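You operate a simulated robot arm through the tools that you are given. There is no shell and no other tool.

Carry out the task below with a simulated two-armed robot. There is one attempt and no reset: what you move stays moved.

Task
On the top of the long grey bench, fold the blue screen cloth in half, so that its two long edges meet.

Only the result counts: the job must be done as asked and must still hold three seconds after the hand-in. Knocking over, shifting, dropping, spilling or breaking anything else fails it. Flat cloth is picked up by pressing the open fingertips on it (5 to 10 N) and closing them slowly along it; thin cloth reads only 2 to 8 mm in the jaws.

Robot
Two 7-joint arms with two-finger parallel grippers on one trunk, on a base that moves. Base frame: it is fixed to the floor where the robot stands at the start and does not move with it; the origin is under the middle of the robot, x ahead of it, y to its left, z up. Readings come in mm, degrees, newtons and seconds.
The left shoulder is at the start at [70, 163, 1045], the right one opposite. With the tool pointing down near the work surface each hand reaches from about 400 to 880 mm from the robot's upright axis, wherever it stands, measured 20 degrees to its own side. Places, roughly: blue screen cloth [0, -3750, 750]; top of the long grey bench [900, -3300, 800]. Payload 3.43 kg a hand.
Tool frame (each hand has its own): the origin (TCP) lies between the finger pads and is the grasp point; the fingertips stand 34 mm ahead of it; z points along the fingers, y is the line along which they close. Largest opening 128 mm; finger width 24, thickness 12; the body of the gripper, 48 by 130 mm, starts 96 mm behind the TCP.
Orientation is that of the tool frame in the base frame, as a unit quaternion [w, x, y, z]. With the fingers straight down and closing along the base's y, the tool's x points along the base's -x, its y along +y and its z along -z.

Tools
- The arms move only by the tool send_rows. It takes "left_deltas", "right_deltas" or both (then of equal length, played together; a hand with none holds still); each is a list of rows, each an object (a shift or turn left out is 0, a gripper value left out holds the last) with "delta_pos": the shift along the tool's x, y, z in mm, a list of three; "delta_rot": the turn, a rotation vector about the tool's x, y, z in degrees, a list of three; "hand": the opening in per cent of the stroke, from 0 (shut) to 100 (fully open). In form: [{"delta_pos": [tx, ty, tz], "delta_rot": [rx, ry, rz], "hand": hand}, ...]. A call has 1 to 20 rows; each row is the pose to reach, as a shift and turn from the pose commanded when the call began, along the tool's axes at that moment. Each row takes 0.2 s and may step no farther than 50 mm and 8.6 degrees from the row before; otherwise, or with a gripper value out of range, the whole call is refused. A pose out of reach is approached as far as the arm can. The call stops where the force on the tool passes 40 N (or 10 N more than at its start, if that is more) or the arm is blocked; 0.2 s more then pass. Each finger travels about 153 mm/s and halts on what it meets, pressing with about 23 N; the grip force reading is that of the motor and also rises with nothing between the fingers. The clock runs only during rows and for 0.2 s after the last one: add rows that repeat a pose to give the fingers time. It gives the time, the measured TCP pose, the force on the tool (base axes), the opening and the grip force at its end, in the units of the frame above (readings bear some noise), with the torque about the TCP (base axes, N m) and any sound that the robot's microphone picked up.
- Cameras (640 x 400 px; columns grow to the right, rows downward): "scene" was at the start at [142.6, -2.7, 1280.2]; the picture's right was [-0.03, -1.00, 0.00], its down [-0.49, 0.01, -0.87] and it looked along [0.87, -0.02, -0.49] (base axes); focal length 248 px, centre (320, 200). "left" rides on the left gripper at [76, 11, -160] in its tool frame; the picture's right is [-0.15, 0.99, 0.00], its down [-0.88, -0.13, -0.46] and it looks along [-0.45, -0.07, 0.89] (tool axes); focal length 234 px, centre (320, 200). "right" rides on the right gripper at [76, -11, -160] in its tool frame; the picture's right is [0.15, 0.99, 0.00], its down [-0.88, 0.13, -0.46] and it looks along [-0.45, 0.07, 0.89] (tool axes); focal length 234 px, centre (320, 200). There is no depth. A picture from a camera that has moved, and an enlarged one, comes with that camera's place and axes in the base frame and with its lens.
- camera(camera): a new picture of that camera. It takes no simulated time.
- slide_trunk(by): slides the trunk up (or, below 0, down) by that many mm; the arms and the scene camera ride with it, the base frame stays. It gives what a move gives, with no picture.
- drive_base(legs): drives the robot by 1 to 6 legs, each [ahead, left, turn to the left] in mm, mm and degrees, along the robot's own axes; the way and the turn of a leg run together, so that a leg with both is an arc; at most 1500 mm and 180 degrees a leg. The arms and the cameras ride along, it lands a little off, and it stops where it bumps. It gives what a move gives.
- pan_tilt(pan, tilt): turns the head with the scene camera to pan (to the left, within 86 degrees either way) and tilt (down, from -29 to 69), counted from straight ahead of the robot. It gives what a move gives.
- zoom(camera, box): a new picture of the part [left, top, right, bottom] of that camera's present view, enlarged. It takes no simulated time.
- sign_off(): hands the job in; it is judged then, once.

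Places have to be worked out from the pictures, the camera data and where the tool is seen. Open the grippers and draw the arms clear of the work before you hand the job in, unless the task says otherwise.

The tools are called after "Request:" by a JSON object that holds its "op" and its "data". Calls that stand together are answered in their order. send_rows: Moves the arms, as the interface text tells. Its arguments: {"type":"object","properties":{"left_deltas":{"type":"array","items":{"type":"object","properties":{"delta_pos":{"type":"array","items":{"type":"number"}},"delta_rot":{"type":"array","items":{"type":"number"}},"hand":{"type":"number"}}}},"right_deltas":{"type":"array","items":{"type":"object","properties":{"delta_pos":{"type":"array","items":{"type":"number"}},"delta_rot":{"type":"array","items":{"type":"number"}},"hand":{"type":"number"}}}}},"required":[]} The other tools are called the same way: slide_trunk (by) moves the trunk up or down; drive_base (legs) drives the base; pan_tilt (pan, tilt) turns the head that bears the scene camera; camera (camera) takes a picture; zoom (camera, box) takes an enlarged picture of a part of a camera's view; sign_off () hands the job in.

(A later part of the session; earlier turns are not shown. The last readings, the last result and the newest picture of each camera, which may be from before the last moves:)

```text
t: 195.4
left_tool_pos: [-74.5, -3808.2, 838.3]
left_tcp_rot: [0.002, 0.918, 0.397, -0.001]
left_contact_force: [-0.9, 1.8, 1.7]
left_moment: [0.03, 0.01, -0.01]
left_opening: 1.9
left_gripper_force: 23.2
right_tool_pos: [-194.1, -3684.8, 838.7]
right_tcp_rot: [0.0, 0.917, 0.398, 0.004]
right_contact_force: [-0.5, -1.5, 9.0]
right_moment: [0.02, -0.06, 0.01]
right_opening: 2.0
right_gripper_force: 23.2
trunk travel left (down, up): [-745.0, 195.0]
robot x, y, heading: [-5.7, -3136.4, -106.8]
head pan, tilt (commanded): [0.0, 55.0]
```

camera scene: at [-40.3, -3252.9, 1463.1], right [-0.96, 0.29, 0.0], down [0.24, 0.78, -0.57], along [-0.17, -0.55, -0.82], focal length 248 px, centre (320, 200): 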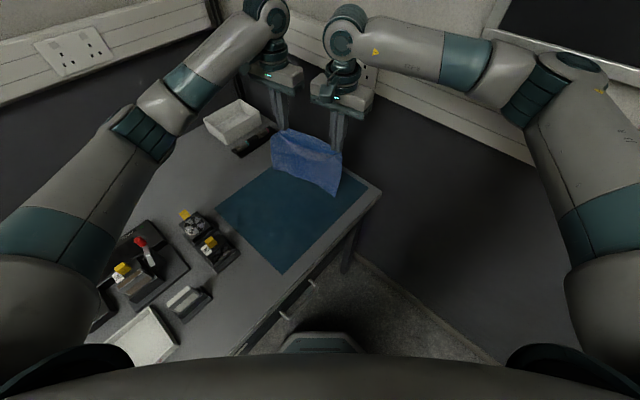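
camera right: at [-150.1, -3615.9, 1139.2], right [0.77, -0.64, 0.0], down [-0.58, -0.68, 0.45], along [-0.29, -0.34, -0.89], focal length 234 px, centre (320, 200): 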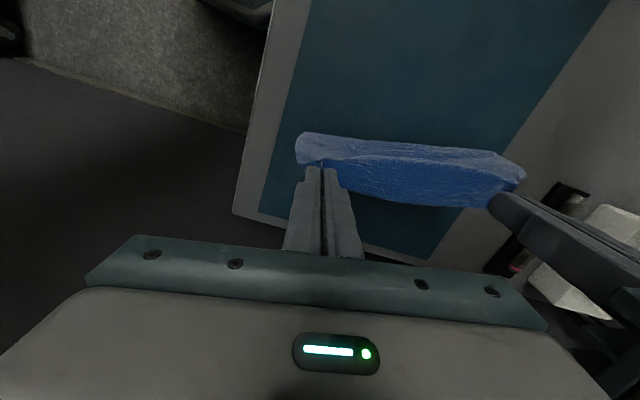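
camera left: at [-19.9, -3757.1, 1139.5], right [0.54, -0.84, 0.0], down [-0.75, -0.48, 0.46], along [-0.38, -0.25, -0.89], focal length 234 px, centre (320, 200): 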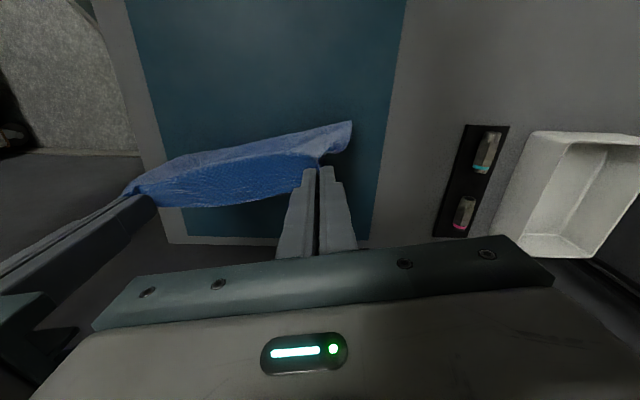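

Right 9 N, left 1.7 N; I balance them and open both jaws slowly while pressing lightly, then lift straight up.

Request:
{"op": "send_rows", "data": {"left_deltas": [{"delta_pos": [0, 0, 0.6], "hand": 0}, {"delta_pos": [0, 0, 0.8], "hand": 2}, {"delta_pos": [0, 0, 0.8], "hand": 4}, {"delta_pos": [0, 0, 0.8], "hand": 6}, {"delta_pos": [0, 0, 0.8], "hand": 8}, {"delta_pos": [0, 0, 0.8], "hand": 10}, {"delta_pos": [0, 0, 0.8], "hand": 12}, {"delta_pos": [0, 0, 0.8], "hand": 14}, {"delta_pos": [0, 0, 0.8], "hand": 16}, {"delta_pos": [0, 0, 0.8], "hand": 18}, {"delta_pos": [0, 0, 0.8], "hand": 20}, {"delta_pos": [0, 0, -3], "hand": 20}, {"delta_pos": [0, 0, -15], "hand": 20}, {"delta_pos": [0, 0, -40], "hand": 20}, {"delta_pos": [0, 0, -70], "hand": 20}], "right_deltas": [{"delta_pos": [0, 0, -0.5], "hand": 0}, {"delta_pos": [0, 0, -0.6], "hand": 2}, {"delta_pos": [0, 0, -0.6], "hand": 4}, {"delta_pos": [0, 0, -0.6], "hand": 6}, {"delta_pos": [0, 0, -0.6], "hand": 8}, {"delta_pos": [0, 0, -0.6], "hand": 10}, {"delta_pos": [0, 0, -0.6], "hand": 12}, {"delta_pos": [0, 0, -0.6], "hand": 14}, {"delta_pos": [0, 0, -0.6], "hand": 16}, {"delta_pos": [0, 0, -0.6], "hand": 18}, {"delta_pos": [0, 0, -0.6], "hand": 20}, {"delta_pos": [0, 0, -4], "hand": 20}, {"delta_pos": [0, 0, -15], "hand": 20}, {"delta_pos": [0, 0, -40], "hand": 20}, {"delta_pos": [0, 0, -70], "hand": 20}]}}

Request:
{"op": "zoom", "data": {"camera": "right", "box": [210, 60, 560, 270]}}

Request:
{"op": "zoom", "data": {"camera": "left", "box": [80, 60, 430, 270]}}

Request:
{"op": "zoom", "data": {"camera": "scene", "box": [230, 130, 390, 260]}}

```text
t: 198.6
left_tool_pos: [-72.8, -3807.9, 907.5]
left_tcp_rot: [0.002, 0.918, 0.397, 0.0]
left_contact_force: [0.5, -0.3, -0.8]
left_moment: [0.0, 0.02, 0.03]
left_opening: 25.3
left_gripper_force: 0.2
right_tool_pos: [-196.1, -3685.5, 906.9]
right_tcp_rot: [-0.001, 0.917, 0.398, 0.004]
right_contact_force: [0.5, 0.2, -0.3]
right_moment: [-0.04, 0.01, 0.01]
right_opening: 25.8
right_gripper_force: 0.0
trunk travel left (down, up): [-745.0, 195.0]
robot x, y, heading: [-7.9, -3135.1, -107.0]
head pan, tilt (commanded): [0.0, 55.0]
```

```text
1.83 times, centred on (385, 165) of right
camera zoom: at [-152.3, -3623.5, 1067.0], right [0.82, -0.57, 0.0], down [-0.51, -0.74, 0.45], along [-0.25, -0.37, -0.89], focal length 428 px, centre (201, 264)
```

zoom: 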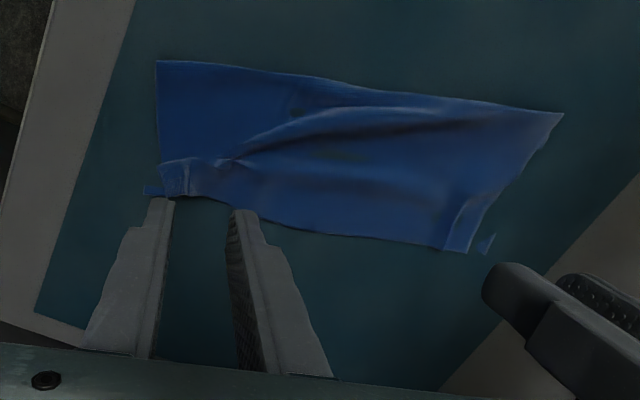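

```text
1.83 times, centred on (255, 165) of left
camera zoom: at [-13.8, -3760.2, 1065.6], right [0.62, -0.78, 0.0], down [-0.7, -0.55, 0.46], along [-0.36, -0.29, -0.89], focal length 428 px, centre (439, 264)
```

zoom: 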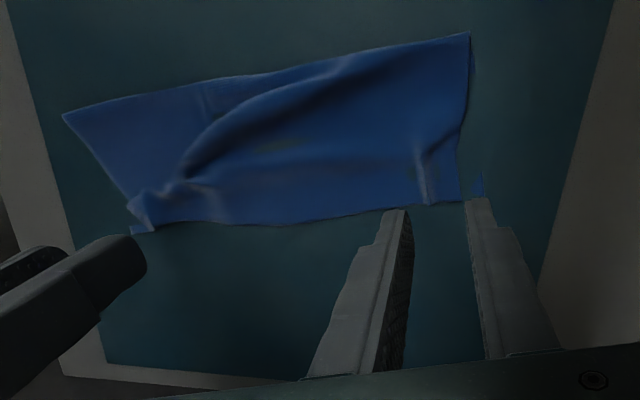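

```text
3.08 times, centred on (310, 195) of scene
camera zoom: at [-40.2, -3252.0, 1463.1], right [-0.96, 0.29, 0.0], down [0.24, 0.78, -0.57], along [-0.17, -0.55, -0.82], focal length 764 px, centre (351, 215)
```

zoom: 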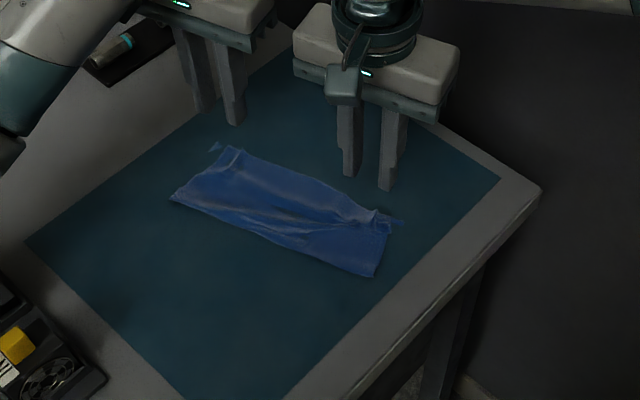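

The fold is good: the held edge lies along the lower edge, with small pleat ridges left near both ends. I zoom in on both ends to judge the remaining mismatch.

Request:
{"op": "zoom", "data": {"camera": "left", "box": [240, 110, 400, 210]}}

Request:
{"op": "zoom", "data": {"camera": "right", "box": [250, 110, 410, 210]}}

Request:
{"op": "zoom", "data": {"camera": "scene", "box": [270, 165, 366, 225]}}

```text
4.00 times, centred on (320, 160) of left
camera zoom: at [-13.8, -3760.2, 1065.6], right [0.62, -0.78, 0.0], down [-0.7, -0.55, 0.46], along [-0.36, -0.29, -0.89], focal length 937 px, centre (320, 360)
```

zoom: 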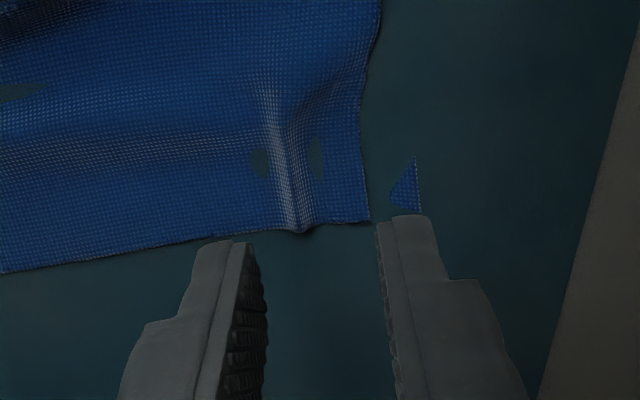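

```text
4.00 times, centred on (330, 160) of right
camera zoom: at [-152.3, -3623.5, 1067.0], right [0.82, -0.57, 0.0], down [-0.51, -0.74, 0.45], along [-0.25, -0.37, -0.89], focal length 937 px, centre (280, 360)
```

zoom: 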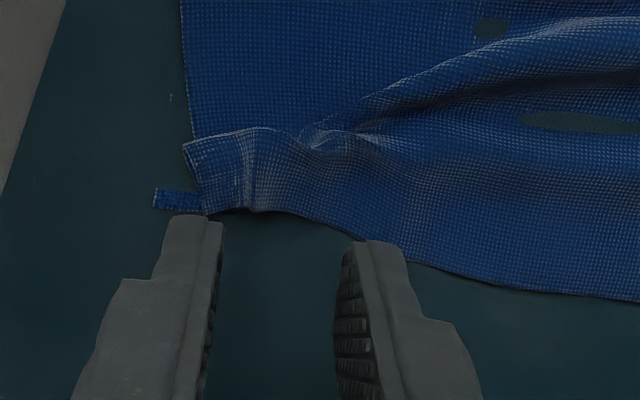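

```text
6.67 times, centred on (318, 195) of scene
camera zoom: at [-40.2, -3252.0, 1463.1], right [-0.96, 0.29, 0.0], down [0.24, 0.78, -0.57], along [-0.17, -0.55, -0.82], focal length 1656 px, centre (333, 233)
```

zoom: 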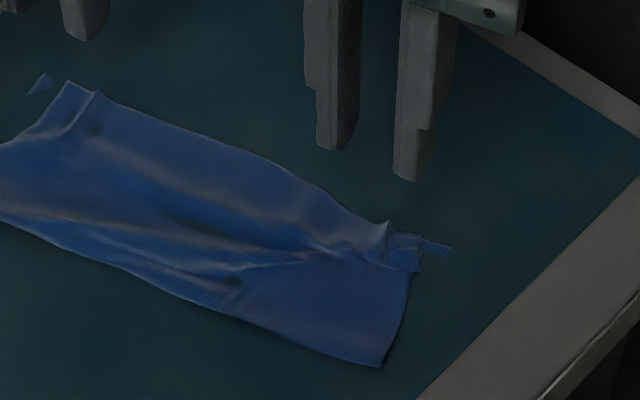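

The ends of the top edge are about 14–15 mm short of the lower corners because of the pleat ridges. I'll spread each ridge gently: jaws astride the ridge, light pressure, then open with the inner finger held still and the outer one moving outward. First I position and lower.

Request:
{"op": "send_rows", "data": {"left_deltas": [{"delta_pos": [0, -4, 15], "hand": 7.8}, {"delta_pos": [0, -9, 35], "hand": 7.8}, {"delta_pos": [0, -9, 55], "hand": 7.8}, {"delta_pos": [0, -9, 65], "hand": 7.8}, {"delta_pos": [0, -9, 65], "hand": 7.8}], "right_deltas": [{"delta_pos": [0, -4, 15], "hand": 5.5}, {"delta_pos": [0, -7, 35], "hand": 5.5}, {"delta_pos": [0, -7, 55], "hand": 5.5}, {"delta_pos": [0, -7, 65], "hand": 5.5}, {"delta_pos": [0, -7, 65], "hand": 5.5}]}}

Request:
{"op": "zoom", "data": {"camera": "left", "box": [240, 110, 400, 210]}}

Request:
{"op": "zoom", "data": {"camera": "right", "box": [240, 110, 400, 210]}}

```text
t: 199.8
left_tool_pos: [-80.7, -3802.6, 842.4]
left_tcp_rot: [0.001, 0.918, 0.397, -0.001]
left_contact_force: [0.4, 0.5, -0.4]
left_moment: [0.03, 0.0, 0.0]
left_opening: 9.8
left_gripper_force: 0.0
right_tool_pos: [-198.4, -3681.6, 840.4]
right_tcp_rot: [-0.001, 0.917, 0.4, 0.004]
right_contact_force: [0.4, 0.4, 0.1]
right_moment: [-0.04, 0.0, 0.03]
right_opening: 7.0
right_gripper_force: 0.0
trunk travel left (down, up): [-745.0, 195.0]
robot x, y, heading: [-6.7, -3135.7, -107.3]
head pan, tilt (commanded): [0.0, 55.0]
```

```text
4.00 times, centred on (320, 160) of left
camera zoom: at [-21.0, -3754.3, 1000.6], right [0.62, -0.78, 0.0], down [-0.7, -0.55, 0.46], along [-0.36, -0.29, -0.89], focal length 937 px, centre (320, 360)
```

zoom: 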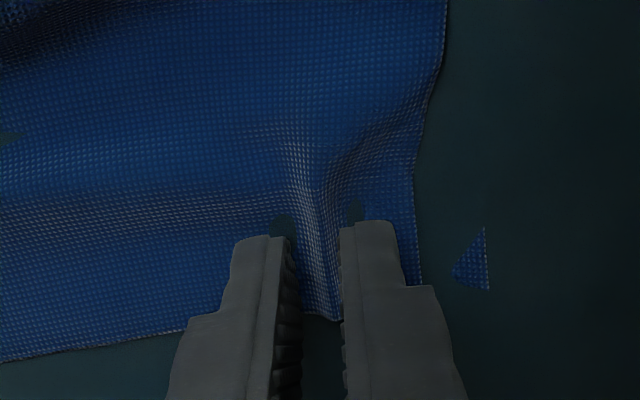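

```text
4.00 times, centred on (320, 160) of right
camera zoom: at [-156.4, -3619.3, 1001.2], right [0.82, -0.57, 0.0], down [-0.51, -0.74, 0.45], along [-0.25, -0.37, -0.89], focal length 937 px, centre (320, 360)
```

zoom: 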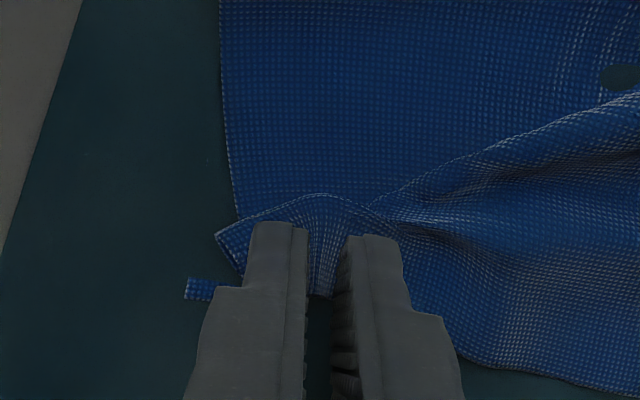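

The jaws sit astride both ridges. I press gently down.

Request:
{"op": "send_rows", "data": {"left_deltas": [{"delta_pos": [0, 0, 2]}, {"delta_pos": [0, 0, 4]}, {"delta_pos": [0, 0, 4.5]}], "right_deltas": [{"delta_pos": [0, 0, 1.5]}, {"delta_pos": [0, 0, 3]}, {"delta_pos": [0, 0, 3]}]}}

Request:
{"op": "send_rows", "data": {"left_deltas": [{"delta_pos": [0, 0, 0.4]}, {"delta_pos": [0, 0, 0.8]}], "right_deltas": [{"delta_pos": [0, 0, 0.4]}, {"delta_pos": [0, 0, 0.8]}]}}

```text
t: 200.6
left_tool_pos: [-80.6, -3801.7, 837.0]
left_tcp_rot: [0.001, 0.917, 0.398, -0.001]
left_contact_force: [0.0, -0.2, -1.1]
left_moment: [0.0, -0.02, 0.02]
left_opening: 10.1
left_gripper_force: 0.0
right_tool_pos: [-199.9, -3681.0, 837.3]
right_tcp_rot: [-0.001, 0.917, 0.399, 0.004]
right_contact_force: [-0.3, 0.1, 1.5]
right_moment: [0.0, -0.05, -0.01]
right_opening: 6.8
right_gripper_force: 0.1
trunk travel left (down, up): [-745.0, 195.0]
robot x, y, heading: [-4.3, -3133.9, -107.1]
head pan, tilt (commanded): [0.0, 55.0]
```

```text
t: 201.2
left_tool_pos: [-80.9, -3802.4, 837.3]
left_tcp_rot: [0.001, 0.918, 0.397, 0.0]
left_contact_force: [0.0, -0.1, 0.3]
left_moment: [0.01, -0.03, 0.0]
left_opening: 10.0
left_gripper_force: 0.0
right_tool_pos: [-198.5, -3680.6, 837.3]
right_tcp_rot: [0.0, 0.917, 0.398, 0.004]
right_contact_force: [0.0, 0.2, -0.4]
right_moment: [0.04, -0.04, 0.0]
right_opening: 7.2
right_gripper_force: 0.2
trunk travel left (down, up): [-745.0, 195.0]
robot x, y, heading: [-5.3, -3135.3, -107.1]
head pan, tilt (commanded): [0.0, 55.0]
```

Request:
{"op": "send_rows", "data": {"left_deltas": [{"delta_pos": [0, 0, 0.5]}, {"delta_pos": [0, 0, 0.8]}], "right_deltas": [{"delta_pos": [0, 0, 0.5]}, {"delta_pos": [0, 0, 0.8]}]}}

Request:
{"op": "send_rows", "data": {"left_deltas": [{"delta_pos": [0, 0, 0.5]}, {"delta_pos": [0, 0, 0.5]}], "right_deltas": [{"delta_pos": [0, 0, 0.5]}, {"delta_pos": [0, 0, 0.5]}]}}

```text
t: 201.8
left_tool_pos: [-81.3, -3801.8, 836.1]
left_tcp_rot: [0.001, 0.918, 0.397, 0.0]
left_contact_force: [0.2, 0.3, 1.0]
left_moment: [-0.06, 0.03, -0.02]
left_opening: 10.3
left_gripper_force: 0.3
right_tool_pos: [-198.9, -3680.8, 837.2]
right_tcp_rot: [0.0, 0.917, 0.399, 0.004]
right_contact_force: [-0.4, 0.1, 2.8]
right_moment: [0.04, 0.01, 0.01]
right_opening: 7.5
right_gripper_force: 0.3
trunk travel left (down, up): [-745.0, 195.0]
robot x, y, heading: [-2.9, -3137.2, -107.1]
head pan, tilt (commanded): [0.0, 55.0]
```

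```text
t: 202.4
left_tool_pos: [-81.8, -3802.5, 834.8]
left_tcp_rot: [0.001, 0.918, 0.398, 0.0]
left_contact_force: [-0.5, 1.1, 2.4]
left_moment: [-0.05, 0.01, 0.04]
left_opening: 10.5
left_gripper_force: 0.3
right_tool_pos: [-198.6, -3681.1, 837.3]
right_tcp_rot: [0.0, 0.917, 0.398, 0.005]
right_contact_force: [0.2, -0.2, 3.9]
right_moment: [-0.06, 0.02, 0.01]
right_opening: 6.9
right_gripper_force: 0.3
trunk travel left (down, up): [-745.0, 195.0]
robot x, y, heading: [-2.4, -3139.9, -106.8]
head pan, tilt (commanded): [0.0, 55.0]
```

Contact is light (2.4 and 3.9 N). I add 0.4 mm on the left and spread: inner fingers stay, outer fingers move outward about 15 mm.

Request:
{"op": "send_rows", "data": {"left_deltas": [{"delta_pos": [0, 0, 0.4], "hand": 7.8}, {"delta_pos": [0, 1, 0.4], "hand": 9.4}, {"delta_pos": [0, 2, 0.4], "hand": 10.9}, {"delta_pos": [0, 3, 0.4], "hand": 12.5}, {"delta_pos": [0, 4, 0.4], "hand": 14.1}, {"delta_pos": [0, 5, 0.4], "hand": 15.6}, {"delta_pos": [0, 6, 0.4], "hand": 17.2}, {"delta_pos": [0, 7, 0.4], "hand": 18.8}, {"delta_pos": [0, 8, 0.4], "hand": 20.3}, {"delta_pos": [0, 8, -3], "hand": 20.3}, {"delta_pos": [0, 8, -15], "hand": 20.3}, {"delta_pos": [0, 8, -45], "hand": 20.3}], "right_deltas": [{"delta_pos": [0, 0, 0.1], "hand": 5.5}, {"delta_pos": [0, -1, 0.1], "hand": 7}, {"delta_pos": [0, -2, 0.1], "hand": 8.5}, {"delta_pos": [0, -3, 0.1], "hand": 10}, {"delta_pos": [0, -4, 0.1], "hand": 11.5}, {"delta_pos": [0, -5, 0.1], "hand": 13}, {"delta_pos": [0, -6, 0.1], "hand": 14.5}, {"delta_pos": [0, -7, 0.1], "hand": 16}, {"delta_pos": [0, -7.5, 0.1], "hand": 17.2}, {"delta_pos": [0, -7.5, -3], "hand": 17.2}, {"delta_pos": [0, -7.5, -15], "hand": 17.2}, {"delta_pos": [0, -7.5, -45], "hand": 17.2}]}}

Request:
{"op": "zoom", "data": {"camera": "left", "box": [180, 70, 420, 220]}}

Request:
{"op": "zoom", "data": {"camera": "right", "box": [220, 70, 460, 220]}}

Request:
{"op": "zoom", "data": {"camera": "scene", "box": [250, 150, 378, 230]}}

```text
t: 205.0
left_tool_pos: [-75.6, -3804.3, 882.1]
left_tcp_rot: [0.002, 0.918, 0.397, 0.001]
left_contact_force: [-0.2, 0.5, 1.1]
left_moment: [-0.01, 0.05, 0.03]
left_opening: 25.9
left_gripper_force: 0.1
right_tool_pos: [-204.1, -3676.6, 882.2]
right_tcp_rot: [-0.001, 0.917, 0.399, 0.004]
right_contact_force: [-0.2, -0.5, -0.4]
right_moment: [-0.02, 0.01, 0.05]
right_opening: 22.2
right_gripper_force: 0.1
trunk travel left (down, up): [-745.0, 195.0]
robot x, y, heading: [-3.8, -3135.6, -107.0]
head pan, tilt (commanded): [0.0, 55.0]
```

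```text
2.67 times, centred on (300, 145) of left
camera zoom: at [-15.3, -3756.6, 1039.6], right [0.62, -0.78, 0.0], down [-0.7, -0.55, 0.46], along [-0.36, -0.29, -0.89], focal length 624 px, centre (373, 347)
```

zoom: 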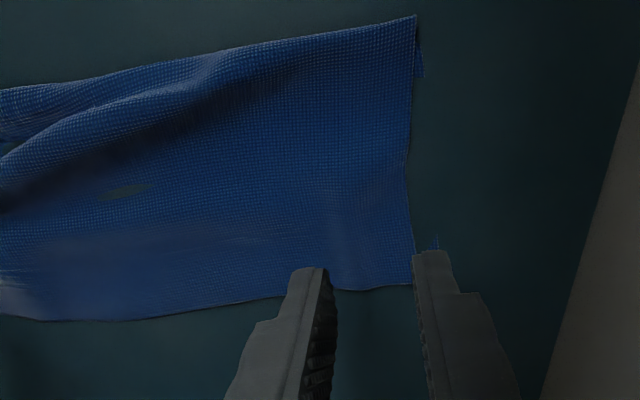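

```text
2.67 times, centred on (340, 145) of right
camera zoom: at [-161.8, -3614.1, 1042.4], right [0.82, -0.57, 0.0], down [-0.51, -0.73, 0.45], along [-0.25, -0.37, -0.89], focal length 624 px, centre (267, 347)
```

zoom: 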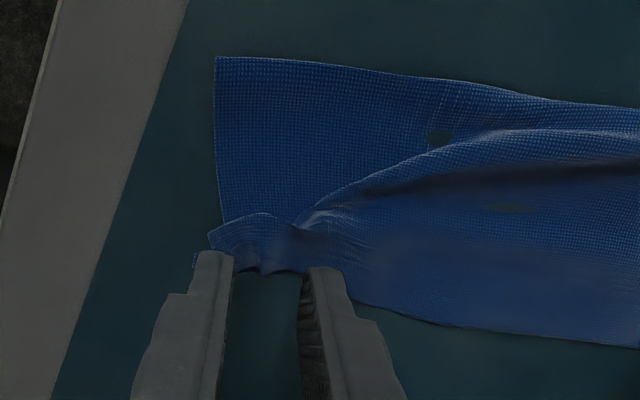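

```text
5.00 times, centred on (314, 190) of scene
camera zoom: at [-40.2, -3251.9, 1463.1], right [-0.96, 0.29, 0.0], down [0.24, 0.78, -0.57], along [-0.17, -0.55, -0.82], focal length 1242 px, centre (350, 250)
```

zoom: 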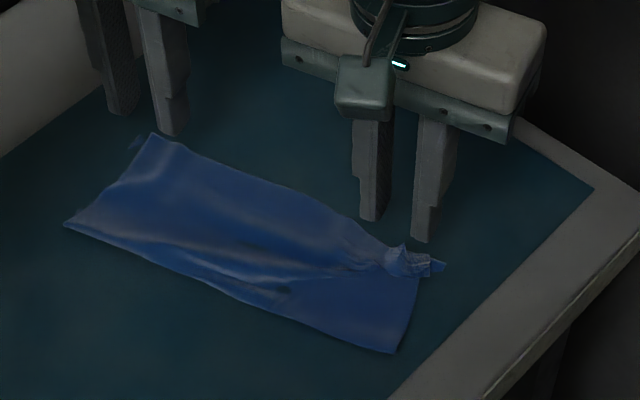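

The back end is now flat and nearly aligned; the front end still has a gather. I repeat the spreading at the front with the right hand, slightly wider and firmer.

Request:
{"op": "send_rows", "data": {"right_deltas": [{"delta_pos": [0, 1, 15], "hand": 20.3}, {"delta_pos": [0, 1, 32], "hand": 20.3}, {"delta_pos": [0, 1, 42], "hand": 20.3}, {"delta_pos": [0, 1, 44.5], "hand": 20.3}, {"delta_pos": [0, 1, 45], "hand": 20.3}]}}

Request:
{"op": "send_rows", "data": {"right_deltas": [{"delta_pos": [0, 0, 0.4]}, {"delta_pos": [0, 0, 0.6]}]}}

Request:
{"op": "zoom", "data": {"camera": "right", "box": [240, 100, 400, 200]}}

```text
t: 206.2
left_tool_pos: [-74.5, -3807.0, 880.0]
left_tcp_rot: [0.002, 0.918, 0.397, -0.001]
left_contact_force: [-0.6, 1.2, 0.1]
left_moment: [-0.01, -0.03, 0.03]
left_opening: 26.3
left_gripper_force: 0.2
right_tool_pos: [-202.5, -3677.5, 836.1]
right_tcp_rot: [-0.001, 0.917, 0.398, 0.004]
right_contact_force: [0.4, 0.3, 3.9]
right_moment: [0.01, 0.02, -0.02]
right_opening: 25.7
right_gripper_force: 0.1
trunk travel left (down, up): [-745.0, 195.0]
robot x, y, heading: [-6.8, -3135.3, -106.7]
head pan, tilt (commanded): [0.0, 55.0]
```

```text
t: 206.8
left_tool_pos: [-75.6, -3805.8, 881.0]
left_tcp_rot: [0.001, 0.918, 0.397, 0.0]
left_contact_force: [0.1, 0.2, 0.2]
left_moment: [0.0, -0.04, 0.01]
left_opening: 26.4
left_gripper_force: 0.1
right_tool_pos: [-203.5, -3677.7, 836.9]
right_tcp_rot: [-0.001, 0.917, 0.398, 0.005]
right_contact_force: [-0.5, -1.8, 9.6]
right_moment: [0.04, 0.05, 0.0]
right_opening: 25.8
right_gripper_force: 0.1
trunk travel left (down, up): [-745.0, 195.0]
robot x, y, heading: [-5.3, -3137.2, -106.9]
head pan, tilt (commanded): [0.0, 55.0]
```

```text
4.00 times, centred on (320, 150) of right
camera zoom: at [-160.3, -3615.4, 997.1], right [0.82, -0.57, 0.0], down [-0.51, -0.73, 0.45], along [-0.25, -0.37, -0.89], focal length 937 px, centre (320, 400)
```

zoom: 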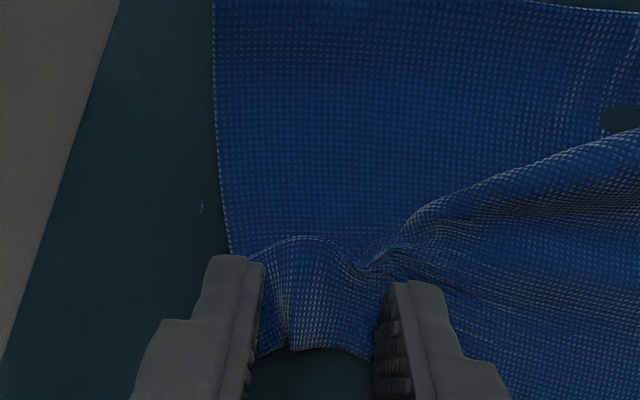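

The gather lies between the fingers at 9.6 N. I spread: outer finger moves outward 12 mm, then lift and look.

Request:
{"op": "send_rows", "data": {"right_deltas": [{"delta_pos": [0, -1, -0.1], "hand": 21.9}, {"delta_pos": [0, -2, -0.1], "hand": 23.4}, {"delta_pos": [0, -3, -0.1], "hand": 25}, {"delta_pos": [0, -4, -0.1], "hand": 26.6}, {"delta_pos": [0, -5, -0.1], "hand": 28.1}, {"delta_pos": [0, -6, -0.1], "hand": 29.7}, {"delta_pos": [0, -6, -3], "hand": 29.7}, {"delta_pos": [0, -6, -20], "hand": 29.7}, {"delta_pos": [0, -6, -50], "hand": 29.7}, {"delta_pos": [-20, -6, -90], "hand": 29.7}]}}

Request:
{"op": "zoom", "data": {"camera": "right", "box": [220, 60, 540, 260]}}

Request:
{"op": "zoom", "data": {"camera": "scene", "box": [250, 150, 378, 230]}}

```text
t: 209.0
left_tool_pos: [-74.4, -3806.4, 880.6]
left_tcp_rot: [0.003, 0.918, 0.397, 0.0]
left_contact_force: [0.3, -0.3, -0.4]
left_moment: [-0.04, -0.03, -0.02]
left_opening: 25.9
left_gripper_force: 0.1
right_tool_pos: [-221.2, -3687.7, 925.1]
right_tcp_rot: [-0.002, 0.917, 0.399, 0.004]
right_contact_force: [-1.6, 0.7, 0.2]
right_moment: [0.02, -0.01, -0.02]
right_opening: 38.0
right_gripper_force: 0.1
trunk travel left (down, up): [-745.0, 195.0]
robot x, y, heading: [-7.4, -3135.7, -107.2]
head pan, tilt (commanded): [0.0, 55.0]
```

```text
2.00 times, centred on (380, 160) of right
camera zoom: at [-179.1, -3626.7, 1086.3], right [0.82, -0.57, 0.0], down [-0.51, -0.74, 0.45], along [-0.25, -0.37, -0.89], focal length 468 px, centre (200, 280)
```

zoom: 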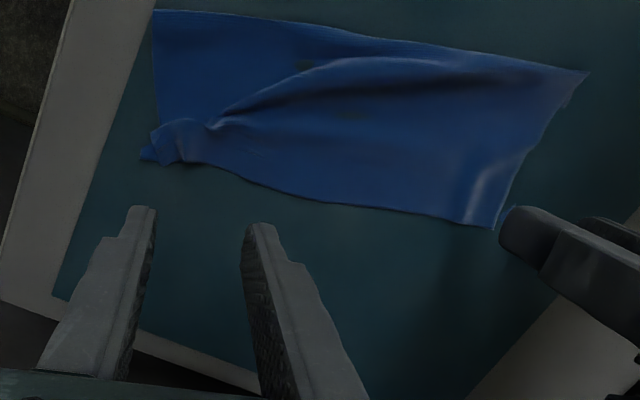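

```text
5.00 times, centred on (314, 190) of scene
camera zoom: at [-40.6, -3252.7, 1463.0], right [-0.96, 0.29, 0.0], down [0.24, 0.78, -0.57], along [-0.17, -0.55, -0.82], focal length 1242 px, centre (350, 250)
```

zoom: 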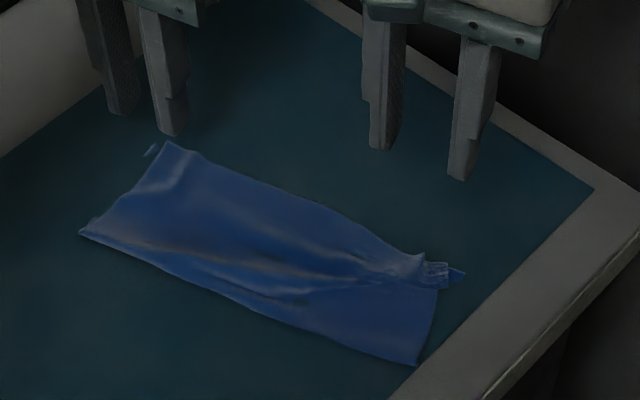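

The front gather is smaller but some remains; the cloth as a whole slid a few millimetres. I zoom in at the front end.

Request:
{"op": "zoom", "data": {"camera": "right", "box": [270, 100, 398, 180]}}

Request:
{"op": "zoom", "data": {"camera": "scene", "box": [310, 180, 358, 225]}}

Request:
{"op": "zoom", "data": {"camera": "left", "box": [240, 100, 400, 200]}}

```text
5.00 times, centred on (334, 140) of right
camera zoom: at [-179.1, -3626.7, 1086.3], right [0.82, -0.57, 0.0], down [-0.51, -0.74, 0.45], along [-0.25, -0.37, -0.89], focal length 1171 px, centre (250, 500)
```

zoom: 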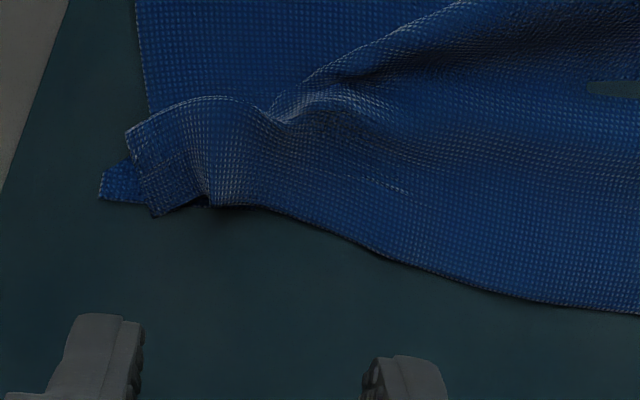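

```text
8.89 times, centred on (334, 202) of scene
camera zoom: at [-40.6, -3252.7, 1463.0], right [-0.96, 0.29, 0.0], down [0.24, 0.78, -0.57], along [-0.17, -0.55, -0.82], focal length 2208 px, centre (196, 178)
```

zoom: 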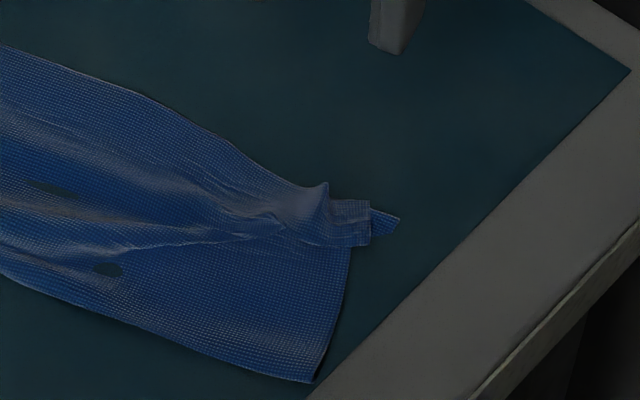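

```text
4.00 times, centred on (320, 150) of left
camera zoom: at [-15.5, -3757.2, 1039.1], right [0.62, -0.78, 0.0], down [-0.7, -0.55, 0.46], along [-0.36, -0.29, -0.89], focal length 937 px, centre (320, 400)
```

zoom: 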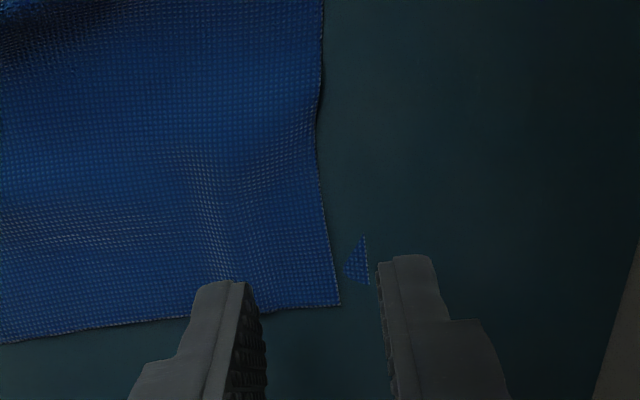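

The edges now meet to within about 8–13 mm at the ends and a few millimetres along the length, which is good. Now I turn to the tipped fan cartridge: I raise the left hand and look at it closely.

Request:
{"op": "send_rows", "data": {"left_deltas": [{"delta_pos": [0, 0, -40], "hand": 20}, {"delta_pos": [0, 0, -80], "hand": 20}, {"delta_pos": [0, 0, -115], "hand": 20}]}}

Request:
{"op": "camera", "data": {"camera": "scene"}}

Request:
{"op": "zoom", "data": {"camera": "scene", "box": [160, 195, 256, 285]}}

Request:
{"op": "zoom", "data": {"camera": "scene", "box": [60, 200, 220, 320]}}

```text
t: 209.8
left_tool_pos: [-77.0, -3804.2, 996.3]
left_tcp_rot: [0.001, 0.918, 0.397, 0.001]
left_contact_force: [-1.0, 0.5, 0.2]
left_moment: [0.01, -0.01, -0.02]
left_opening: 25.8
left_gripper_force: 0.1
right_tool_pos: [-221.3, -3689.3, 925.6]
right_tcp_rot: [-0.002, 0.917, 0.398, 0.005]
right_contact_force: [-0.3, 0.4, 0.1]
right_moment: [-0.01, 0.04, 0.01]
right_opening: 38.0
right_gripper_force: 0.2
trunk travel left (down, up): [-745.0, 195.0]
robot x, y, heading: [-6.9, -3138.2, -106.8]
head pan, tilt (commanded): [0.0, 55.0]
```

```text
taken
camera scene: at [-40.3, -3252.3, 1463.1], right [-0.96, 0.29, 0.0], down [0.24, 0.78, -0.57], along [-0.17, -0.55, -0.82], focal length 248 px, centre (320, 200)
```

scene: 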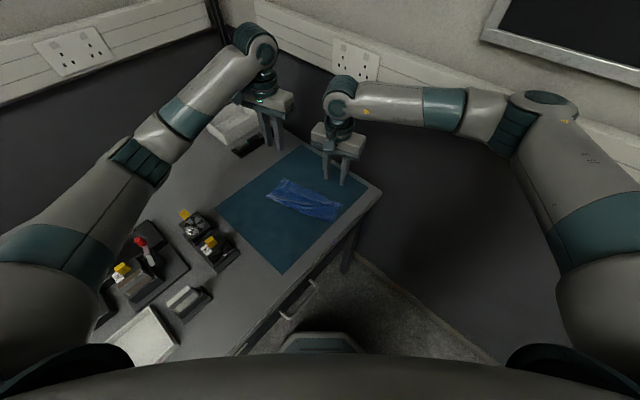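

```text
4.44 times, centred on (208, 240) of scene
camera zoom: at [-40.3, -3252.3, 1463.1], right [-0.96, 0.29, 0.0], down [0.24, 0.78, -0.57], along [-0.17, -0.55, -0.82], focal length 1104 px, centre (818, 22)
```

zoom: 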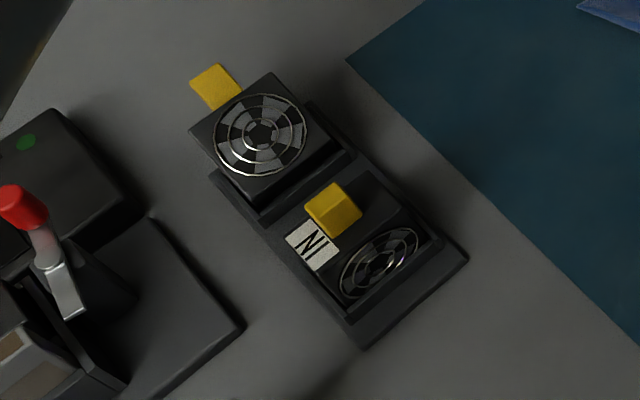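

```text
3.33 times, centred on (140, 260) of scene
camera zoom: at [-40.3, -3252.3, 1463.1], right [-0.96, 0.29, 0.0], down [0.24, 0.78, -0.57], along [-0.17, -0.55, -0.82], focal length 828 px, centre (920, 0)
```

zoom: 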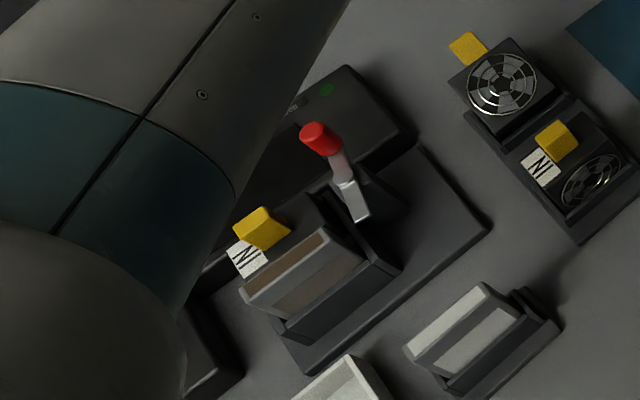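

I need the fan cartridge's exact pose. I move the left hand high over to it, turning the tool so that its camera looks at the cartridges from the front, to get a second view.

Request:
{"op": "send_rows", "data": {"left_deltas": [{"delta_pos": [10, 3, -30], "delta_rot": [0, 0, -8], "hand": 20}, {"delta_pos": [35, 11, -60], "delta_rot": [0, 0, -16], "hand": 20}, {"delta_pos": [65, 21, -84], "delta_rot": [0, 0, -24], "hand": 20}, {"delta_pos": [95, 30, -94], "delta_rot": [0, 0, -32], "hand": 20}, {"delta_pos": [125, 40, -94], "delta_rot": [0, 0, -40], "hand": 20}, {"delta_pos": [155, 49, -94], "delta_rot": [0, 0, -48], "hand": 20}, {"delta_pos": [185, 59, -94], "delta_rot": [0, 0, -56], "hand": 20}, {"delta_pos": [215, 68, -94], "delta_rot": [0, 0, -64], "hand": 20}, {"delta_pos": [242, 77, -94], "delta_rot": [0, 0, -72], "hand": 20}, {"delta_pos": [242, 77, -94], "delta_rot": [0, 0, -72], "hand": 20}]}}

Request:
{"op": "camera", "data": {"camera": "left"}}

Request:
{"op": "camera", "data": {"camera": "scene"}}

```text
t: 212.0
left_tool_pos: [144.8, -3684.5, 1089.6]
left_tcp_rot: [0.001, 0.508, 0.861, -0.001]
left_contact_force: [-1.1, -0.3, 0.8]
left_moment: [0.03, 0.01, 0.0]
left_opening: 26.3
left_gripper_force: 0.1
right_tool_pos: [-222.5, -3689.2, 926.0]
right_tcp_rot: [-0.002, 0.917, 0.399, 0.004]
right_contact_force: [-0.5, 0.5, 0.8]
right_moment: [0.01, -0.02, 0.02]
right_opening: 37.9
right_gripper_force: 0.0
trunk travel left (down, up): [-745.0, 195.0]
robot x, y, heading: [-9.7, -3134.0, -106.7]
head pan, tilt (commanded): [0.0, 55.0]
```

```text
taken
camera left: at [118.1, -3611.7, 1247.6], right [0.94, 0.35, 0.0], down [0.31, -0.83, 0.46], along [0.16, -0.43, -0.89], focal length 234 px, centre (320, 200)
```

left: 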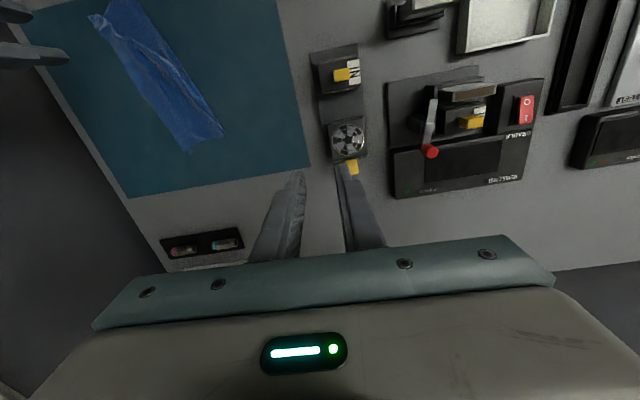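

```text
taken
camera scene: at [-41.2, -3253.4, 1463.1], right [-0.96, 0.29, 0.0], down [0.24, 0.78, -0.57], along [-0.17, -0.55, -0.82], focal length 248 px, centre (320, 200)
```

scene: 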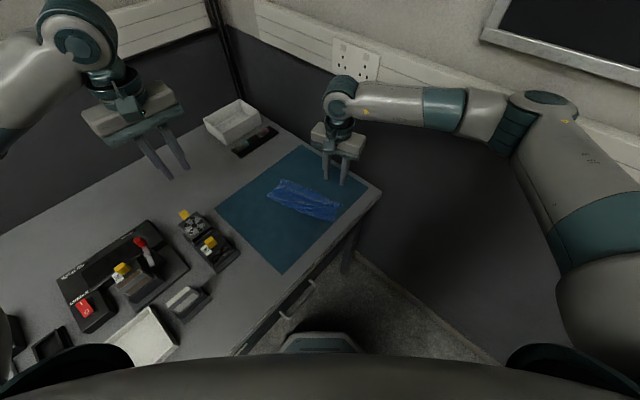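

From above, I zoom on the holder with both cartridges.

Request:
{"op": "zoom", "data": {"camera": "left", "box": [290, 30, 402, 190]}}

Request:
{"op": "zoom", "data": {"camera": "left", "box": [310, 100, 390, 180]}}

Request:
{"op": "zoom", "data": {"camera": "scene", "box": [165, 195, 245, 275]}}

```text
2.50 times, centred on (346, 110) of left
camera zoom: at [118.1, -3611.7, 1247.6], right [0.94, 0.35, 0.0], down [0.31, -0.83, 0.46], along [0.16, -0.43, -0.89], focal length 585 px, centre (255, 425)
```

zoom: 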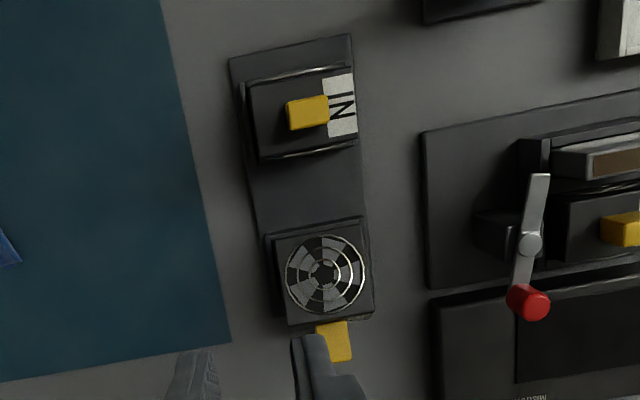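

```text
5.00 times, centred on (350, 140) of left
camera zoom: at [118.1, -3611.7, 1247.6], right [0.94, 0.35, 0.0], down [0.31, -0.83, 0.46], along [0.16, -0.43, -0.89], focal length 1171 px, centre (170, 500)
```

zoom: 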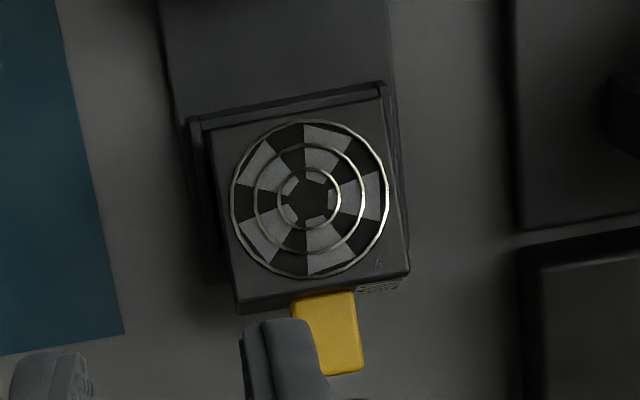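

```text
5.00 times, centred on (205, 235) of scene
camera zoom: at [-41.2, -3253.4, 1463.1], right [-0.96, 0.29, 0.0], down [0.24, 0.78, -0.57], along [-0.17, -0.55, -0.82], focal length 1242 px, centre (895, 25)
```

zoom: 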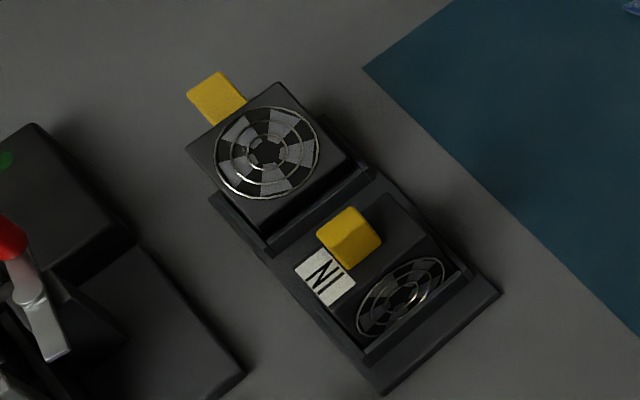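

Triangulating from both cameras, the rear cartridge (58 × 58 × 35 mm) is still in its slot but reclined about 68° backward: fan face from (d 72, z 846) to (d 126, z 867), sides at l≈244 and 303; the slot centre is at d≈98. I can grip it by its sides with the tool tilted 30° toward me, lift, rotate 68° and set it back upright. First I raise the trunk 100 mm for elbow clearance.

Request:
{"op": "slide_trunk", "data": {"by": 100}}

Request:
{"op": "send_rows", "data": {"left_deltas": [{"delta_pos": [-10, 7, 10], "delta_rot": [0, 6, 0], "hand": 40}, {"delta_pos": [-20, 14, 25], "delta_rot": [0, 12, 0], "hand": 66}, {"delta_pos": [-35, 21, 45], "delta_rot": [0, 18, 0], "hand": 66}, {"delta_pos": [-50, 29, 70], "delta_rot": [0, 24, 0], "hand": 66}, {"delta_pos": [-62, 36, 95], "delta_rot": [0, 30, 0], "hand": 66}, {"delta_pos": [-72, 43, 120], "delta_rot": [0, 30, 0], "hand": 66}, {"delta_pos": [-72, 43, 120], "delta_rot": [0, 30, 0], "hand": 66}]}}

Request:
{"op": "camera", "data": {"camera": "left"}}

Request:
{"op": "camera", "data": {"camera": "scene"}}

```text
t: 213.4
left_tool_pos: [145.8, -3684.8, 1189.2]
left_tcp_rot: [0.001, 0.509, 0.861, -0.001]
left_contact_force: [0.0, 0.7, -0.1]
left_moment: [0.02, 0.04, 0.01]
left_opening: 25.7
left_gripper_force: 0.0
right_tool_pos: [-221.2, -3688.9, 1025.2]
right_tcp_rot: [0.0, 0.917, 0.4, 0.004]
right_contact_force: [0.4, -0.1, 0.4]
right_moment: [-0.03, 0.02, -0.02]
right_opening: 38.1
right_gripper_force: 0.0
trunk travel left (down, up): [-845.0, 95.0]
robot x, y, heading: [-6.3, -3135.4, -107.1]
head pan, tilt (commanded): [0.0, 55.0]
```

```text
t: 215.0
left_tool_pos: [218.3, -3724.8, 1068.4]
left_tcp_rot: [-0.222, 0.492, 0.832, 0.131]
left_contact_force: [-0.3, 0.4, 0.0]
left_moment: [0.0, 0.03, 0.02]
left_opening: 84.5
left_gripper_force: 0.1
right_tool_pos: [-221.4, -3689.2, 1024.7]
right_tcp_rot: [-0.001, 0.917, 0.399, 0.004]
right_contact_force: [0.7, 0.5, -0.4]
right_moment: [0.01, 0.01, 0.01]
right_opening: 38.2
right_gripper_force: 0.0
trunk travel left (down, up): [-845.0, 95.0]
robot x, y, heading: [-5.4, -3134.8, -107.0]
head pan, tilt (commanded): [0.0, 55.0]
```

```text
taken
camera left: at [234.6, -3731.6, 1244.1], right [0.93, 0.37, -0.07], down [0.36, -0.93, -0.04], along [-0.08, 0.01, -1.0], focal length 234 px, centre (320, 200)
```

left: 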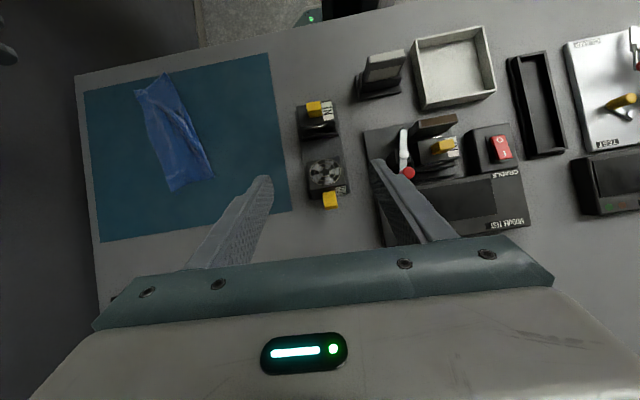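

```text
taken
camera scene: at [-40.3, -3252.6, 1563.2], right [-0.96, 0.29, 0.0], down [0.24, 0.78, -0.57], along [-0.17, -0.55, -0.82], focal length 248 px, centre (320, 200)
```

scene: 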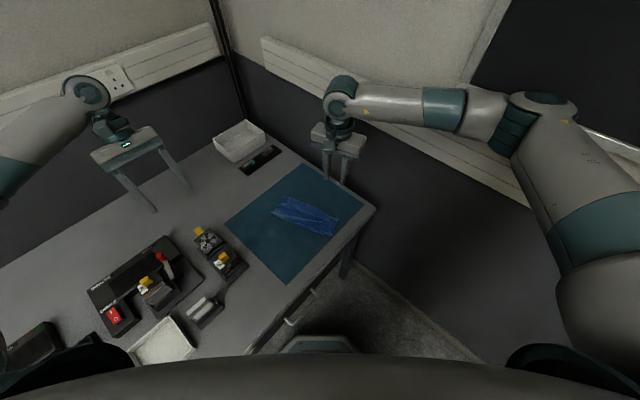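

The tilted pose is reachable. I zoom on the cartridge from straight above to refine its position before descending.

Request:
{"op": "zoom", "data": {"camera": "left", "box": [280, 85, 376, 225]}}

Request:
{"op": "zoom", "data": {"camera": "scene", "box": [170, 210, 260, 290]}}

```text
2.86 times, centred on (328, 155) of left
camera zoom: at [234.6, -3731.6, 1244.1], right [0.93, 0.37, -0.07], down [0.36, -0.93, -0.04], along [-0.08, 0.01, -1.0], focal length 669 px, centre (297, 329)
```

zoom: 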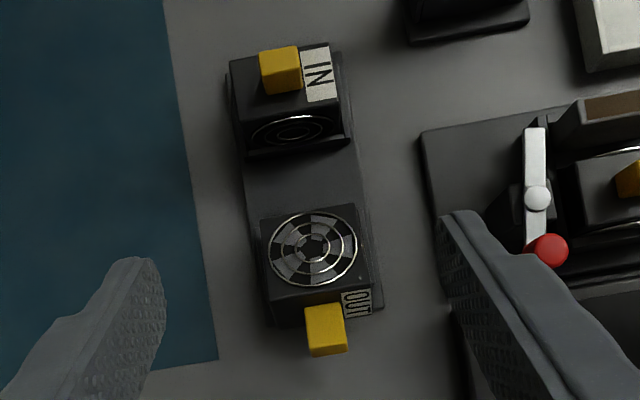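

```text
5.00 times, centred on (215, 250) of scene
camera zoom: at [-40.3, -3252.6, 1563.2], right [-0.96, 0.29, 0.0], down [0.24, 0.78, -0.57], along [-0.17, -0.55, -0.82], focal length 1242 px, centre (845, -50)
```

zoom: 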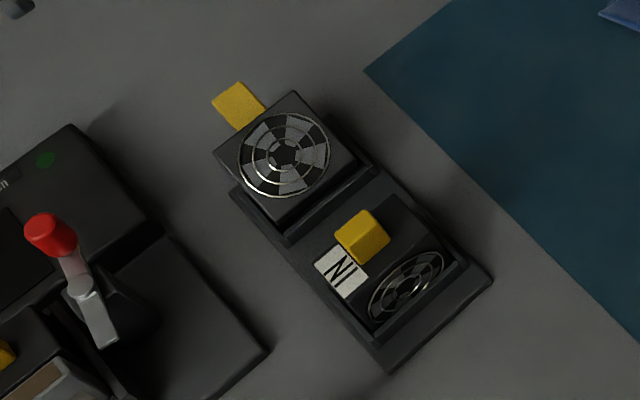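

The cartridge's sides are centred within 1 mm of the jaws. I descend to the pre-grasp point 80 mm short along the tool axis and check.

Request:
{"op": "send_rows", "data": {"left_deltas": [{"delta_pos": [-13, 0, 22], "hand": 66}, {"delta_pos": [-26, 0, 43], "hand": 66}, {"delta_pos": [-39, 0, 64], "hand": 66}, {"delta_pos": [-52, 0, 86], "hand": 66}, {"delta_pos": [-65, 0, 107], "hand": 66}, {"delta_pos": [-77.3, -0.4, 128], "hand": 66}, {"delta_pos": [-77.3, -0.4, 128], "hand": 66}]}}

Request:
{"op": "camera", "data": {"camera": "left"}}

Request:
{"op": "zoom", "data": {"camera": "scene", "box": [60, 130, 300, 300]}}

```text
t: 216.6
left_tool_pos: [220.5, -3727.8, 919.2]
left_tcp_rot: [-0.221, 0.493, 0.832, 0.131]
left_contact_force: [-0.1, -0.1, 0.2]
left_moment: [-0.02, 0.01, 0.0]
left_opening: 84.5
left_gripper_force: 0.0
right_tool_pos: [-220.3, -3689.2, 1026.4]
right_tcp_rot: [-0.001, 0.917, 0.398, 0.005]
right_contact_force: [-0.2, 0.4, 0.9]
right_moment: [0.02, 0.01, -0.03]
right_opening: 38.1
right_gripper_force: 0.1
trunk travel left (down, up): [-845.0, 95.0]
robot x, y, heading: [-9.6, -3134.6, -106.9]
head pan, tilt (commanded): [0.0, 55.0]
```

```text
taken
camera left: at [235.4, -3734.3, 1095.1], right [0.93, 0.37, -0.07], down [0.36, -0.93, -0.04], along [-0.08, 0.01, -1.0], focal length 234 px, centre (320, 200)
```

left: 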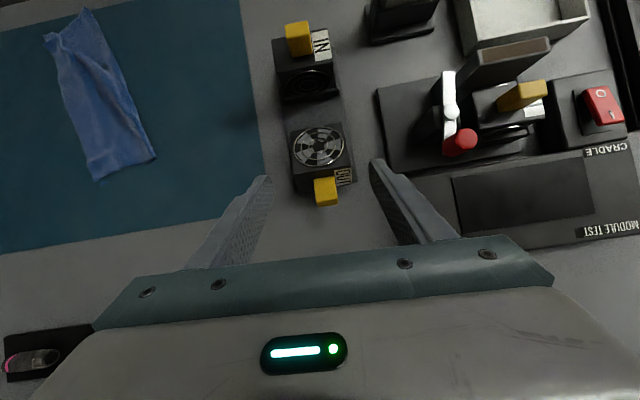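

```text
2.35 times, centred on (180, 215) of scene
camera zoom: at [-40.1, -3252.6, 1563.2], right [-0.96, 0.29, 0.0], down [0.24, 0.78, -0.57], along [-0.17, -0.55, -0.82], focal length 584 px, centre (649, 165)
```

zoom: 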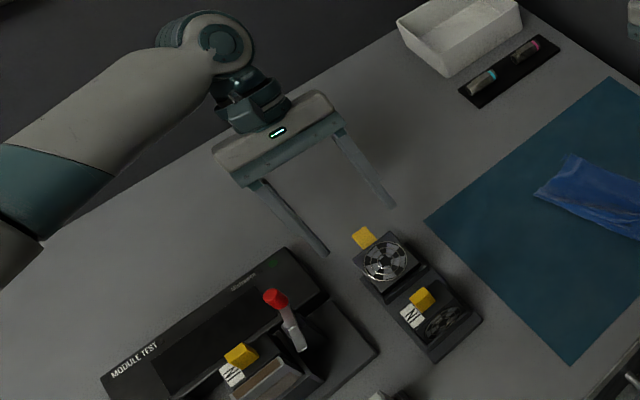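

The view is clear and the alignment good (correction +2.5 mm sideways). I advance along the tool axis to the grasp pose.

Request:
{"op": "send_rows", "data": {"left_deltas": [{"delta_pos": [-1, 2.5, 15], "hand": 66}, {"delta_pos": [-2, 2.5, 30], "hand": 66}, {"delta_pos": [-3, 2.5, 45], "hand": 66}, {"delta_pos": [-3.4, 2.5, 60], "hand": 66}, {"delta_pos": [-3.4, 2.5, 70], "hand": 66}, {"delta_pos": [-3.4, 2.5, 75.7], "hand": 66}, {"delta_pos": [-3.4, 2.5, 75.7], "hand": 66}]}}

Request:
{"op": "camera", "data": {"camera": "left"}}

Request:
{"op": "zoom", "data": {"camera": "scene", "box": [120, 180, 264, 290]}}

```text
t: 218.2
left_tool_pos: [205.9, -3697.7, 853.2]
left_tcp_rot: [-0.222, 0.492, 0.832, 0.13]
left_contact_force: [-0.1, -0.4, 0.6]
left_moment: [0.0, 0.0, 0.0]
left_opening: 84.5
left_gripper_force: 0.0
right_tool_pos: [-220.5, -3688.4, 1025.4]
right_tcp_rot: [-0.001, 0.917, 0.399, 0.004]
right_contact_force: [0.1, 0.3, 0.2]
right_moment: [0.0, 0.05, 0.02]
right_opening: 38.0
right_gripper_force: 0.1
trunk travel left (down, up): [-845.0, 95.0]
robot x, y, heading: [-6.6, -3136.1, -106.9]
head pan, tilt (commanded): [0.0, 55.0]
```

```text
taken
camera left: at [221.2, -3704.3, 1028.4], right [0.93, 0.37, -0.07], down [0.36, -0.93, -0.04], along [-0.08, 0.01, -1.0], focal length 234 px, centre (320, 200)
```

left: 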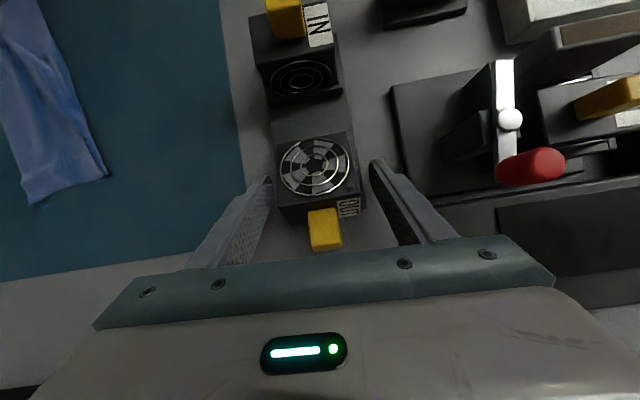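

```text
3.64 times, centred on (192, 235) of scene
camera zoom: at [-40.1, -3252.8, 1563.1], right [-0.96, 0.29, 0.0], down [0.24, 0.78, -0.57], along [-0.17, -0.55, -0.82], focal length 903 px, centre (786, 73)
```

zoom: 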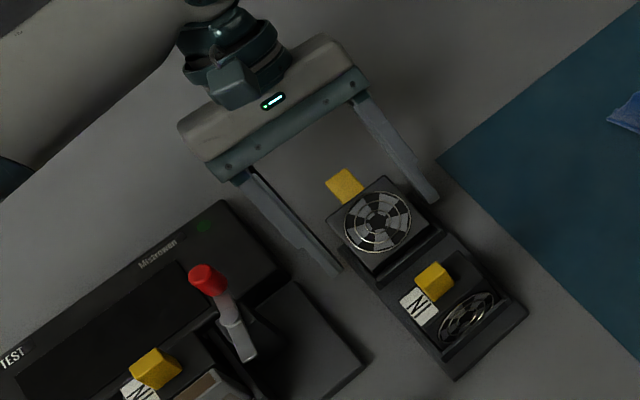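

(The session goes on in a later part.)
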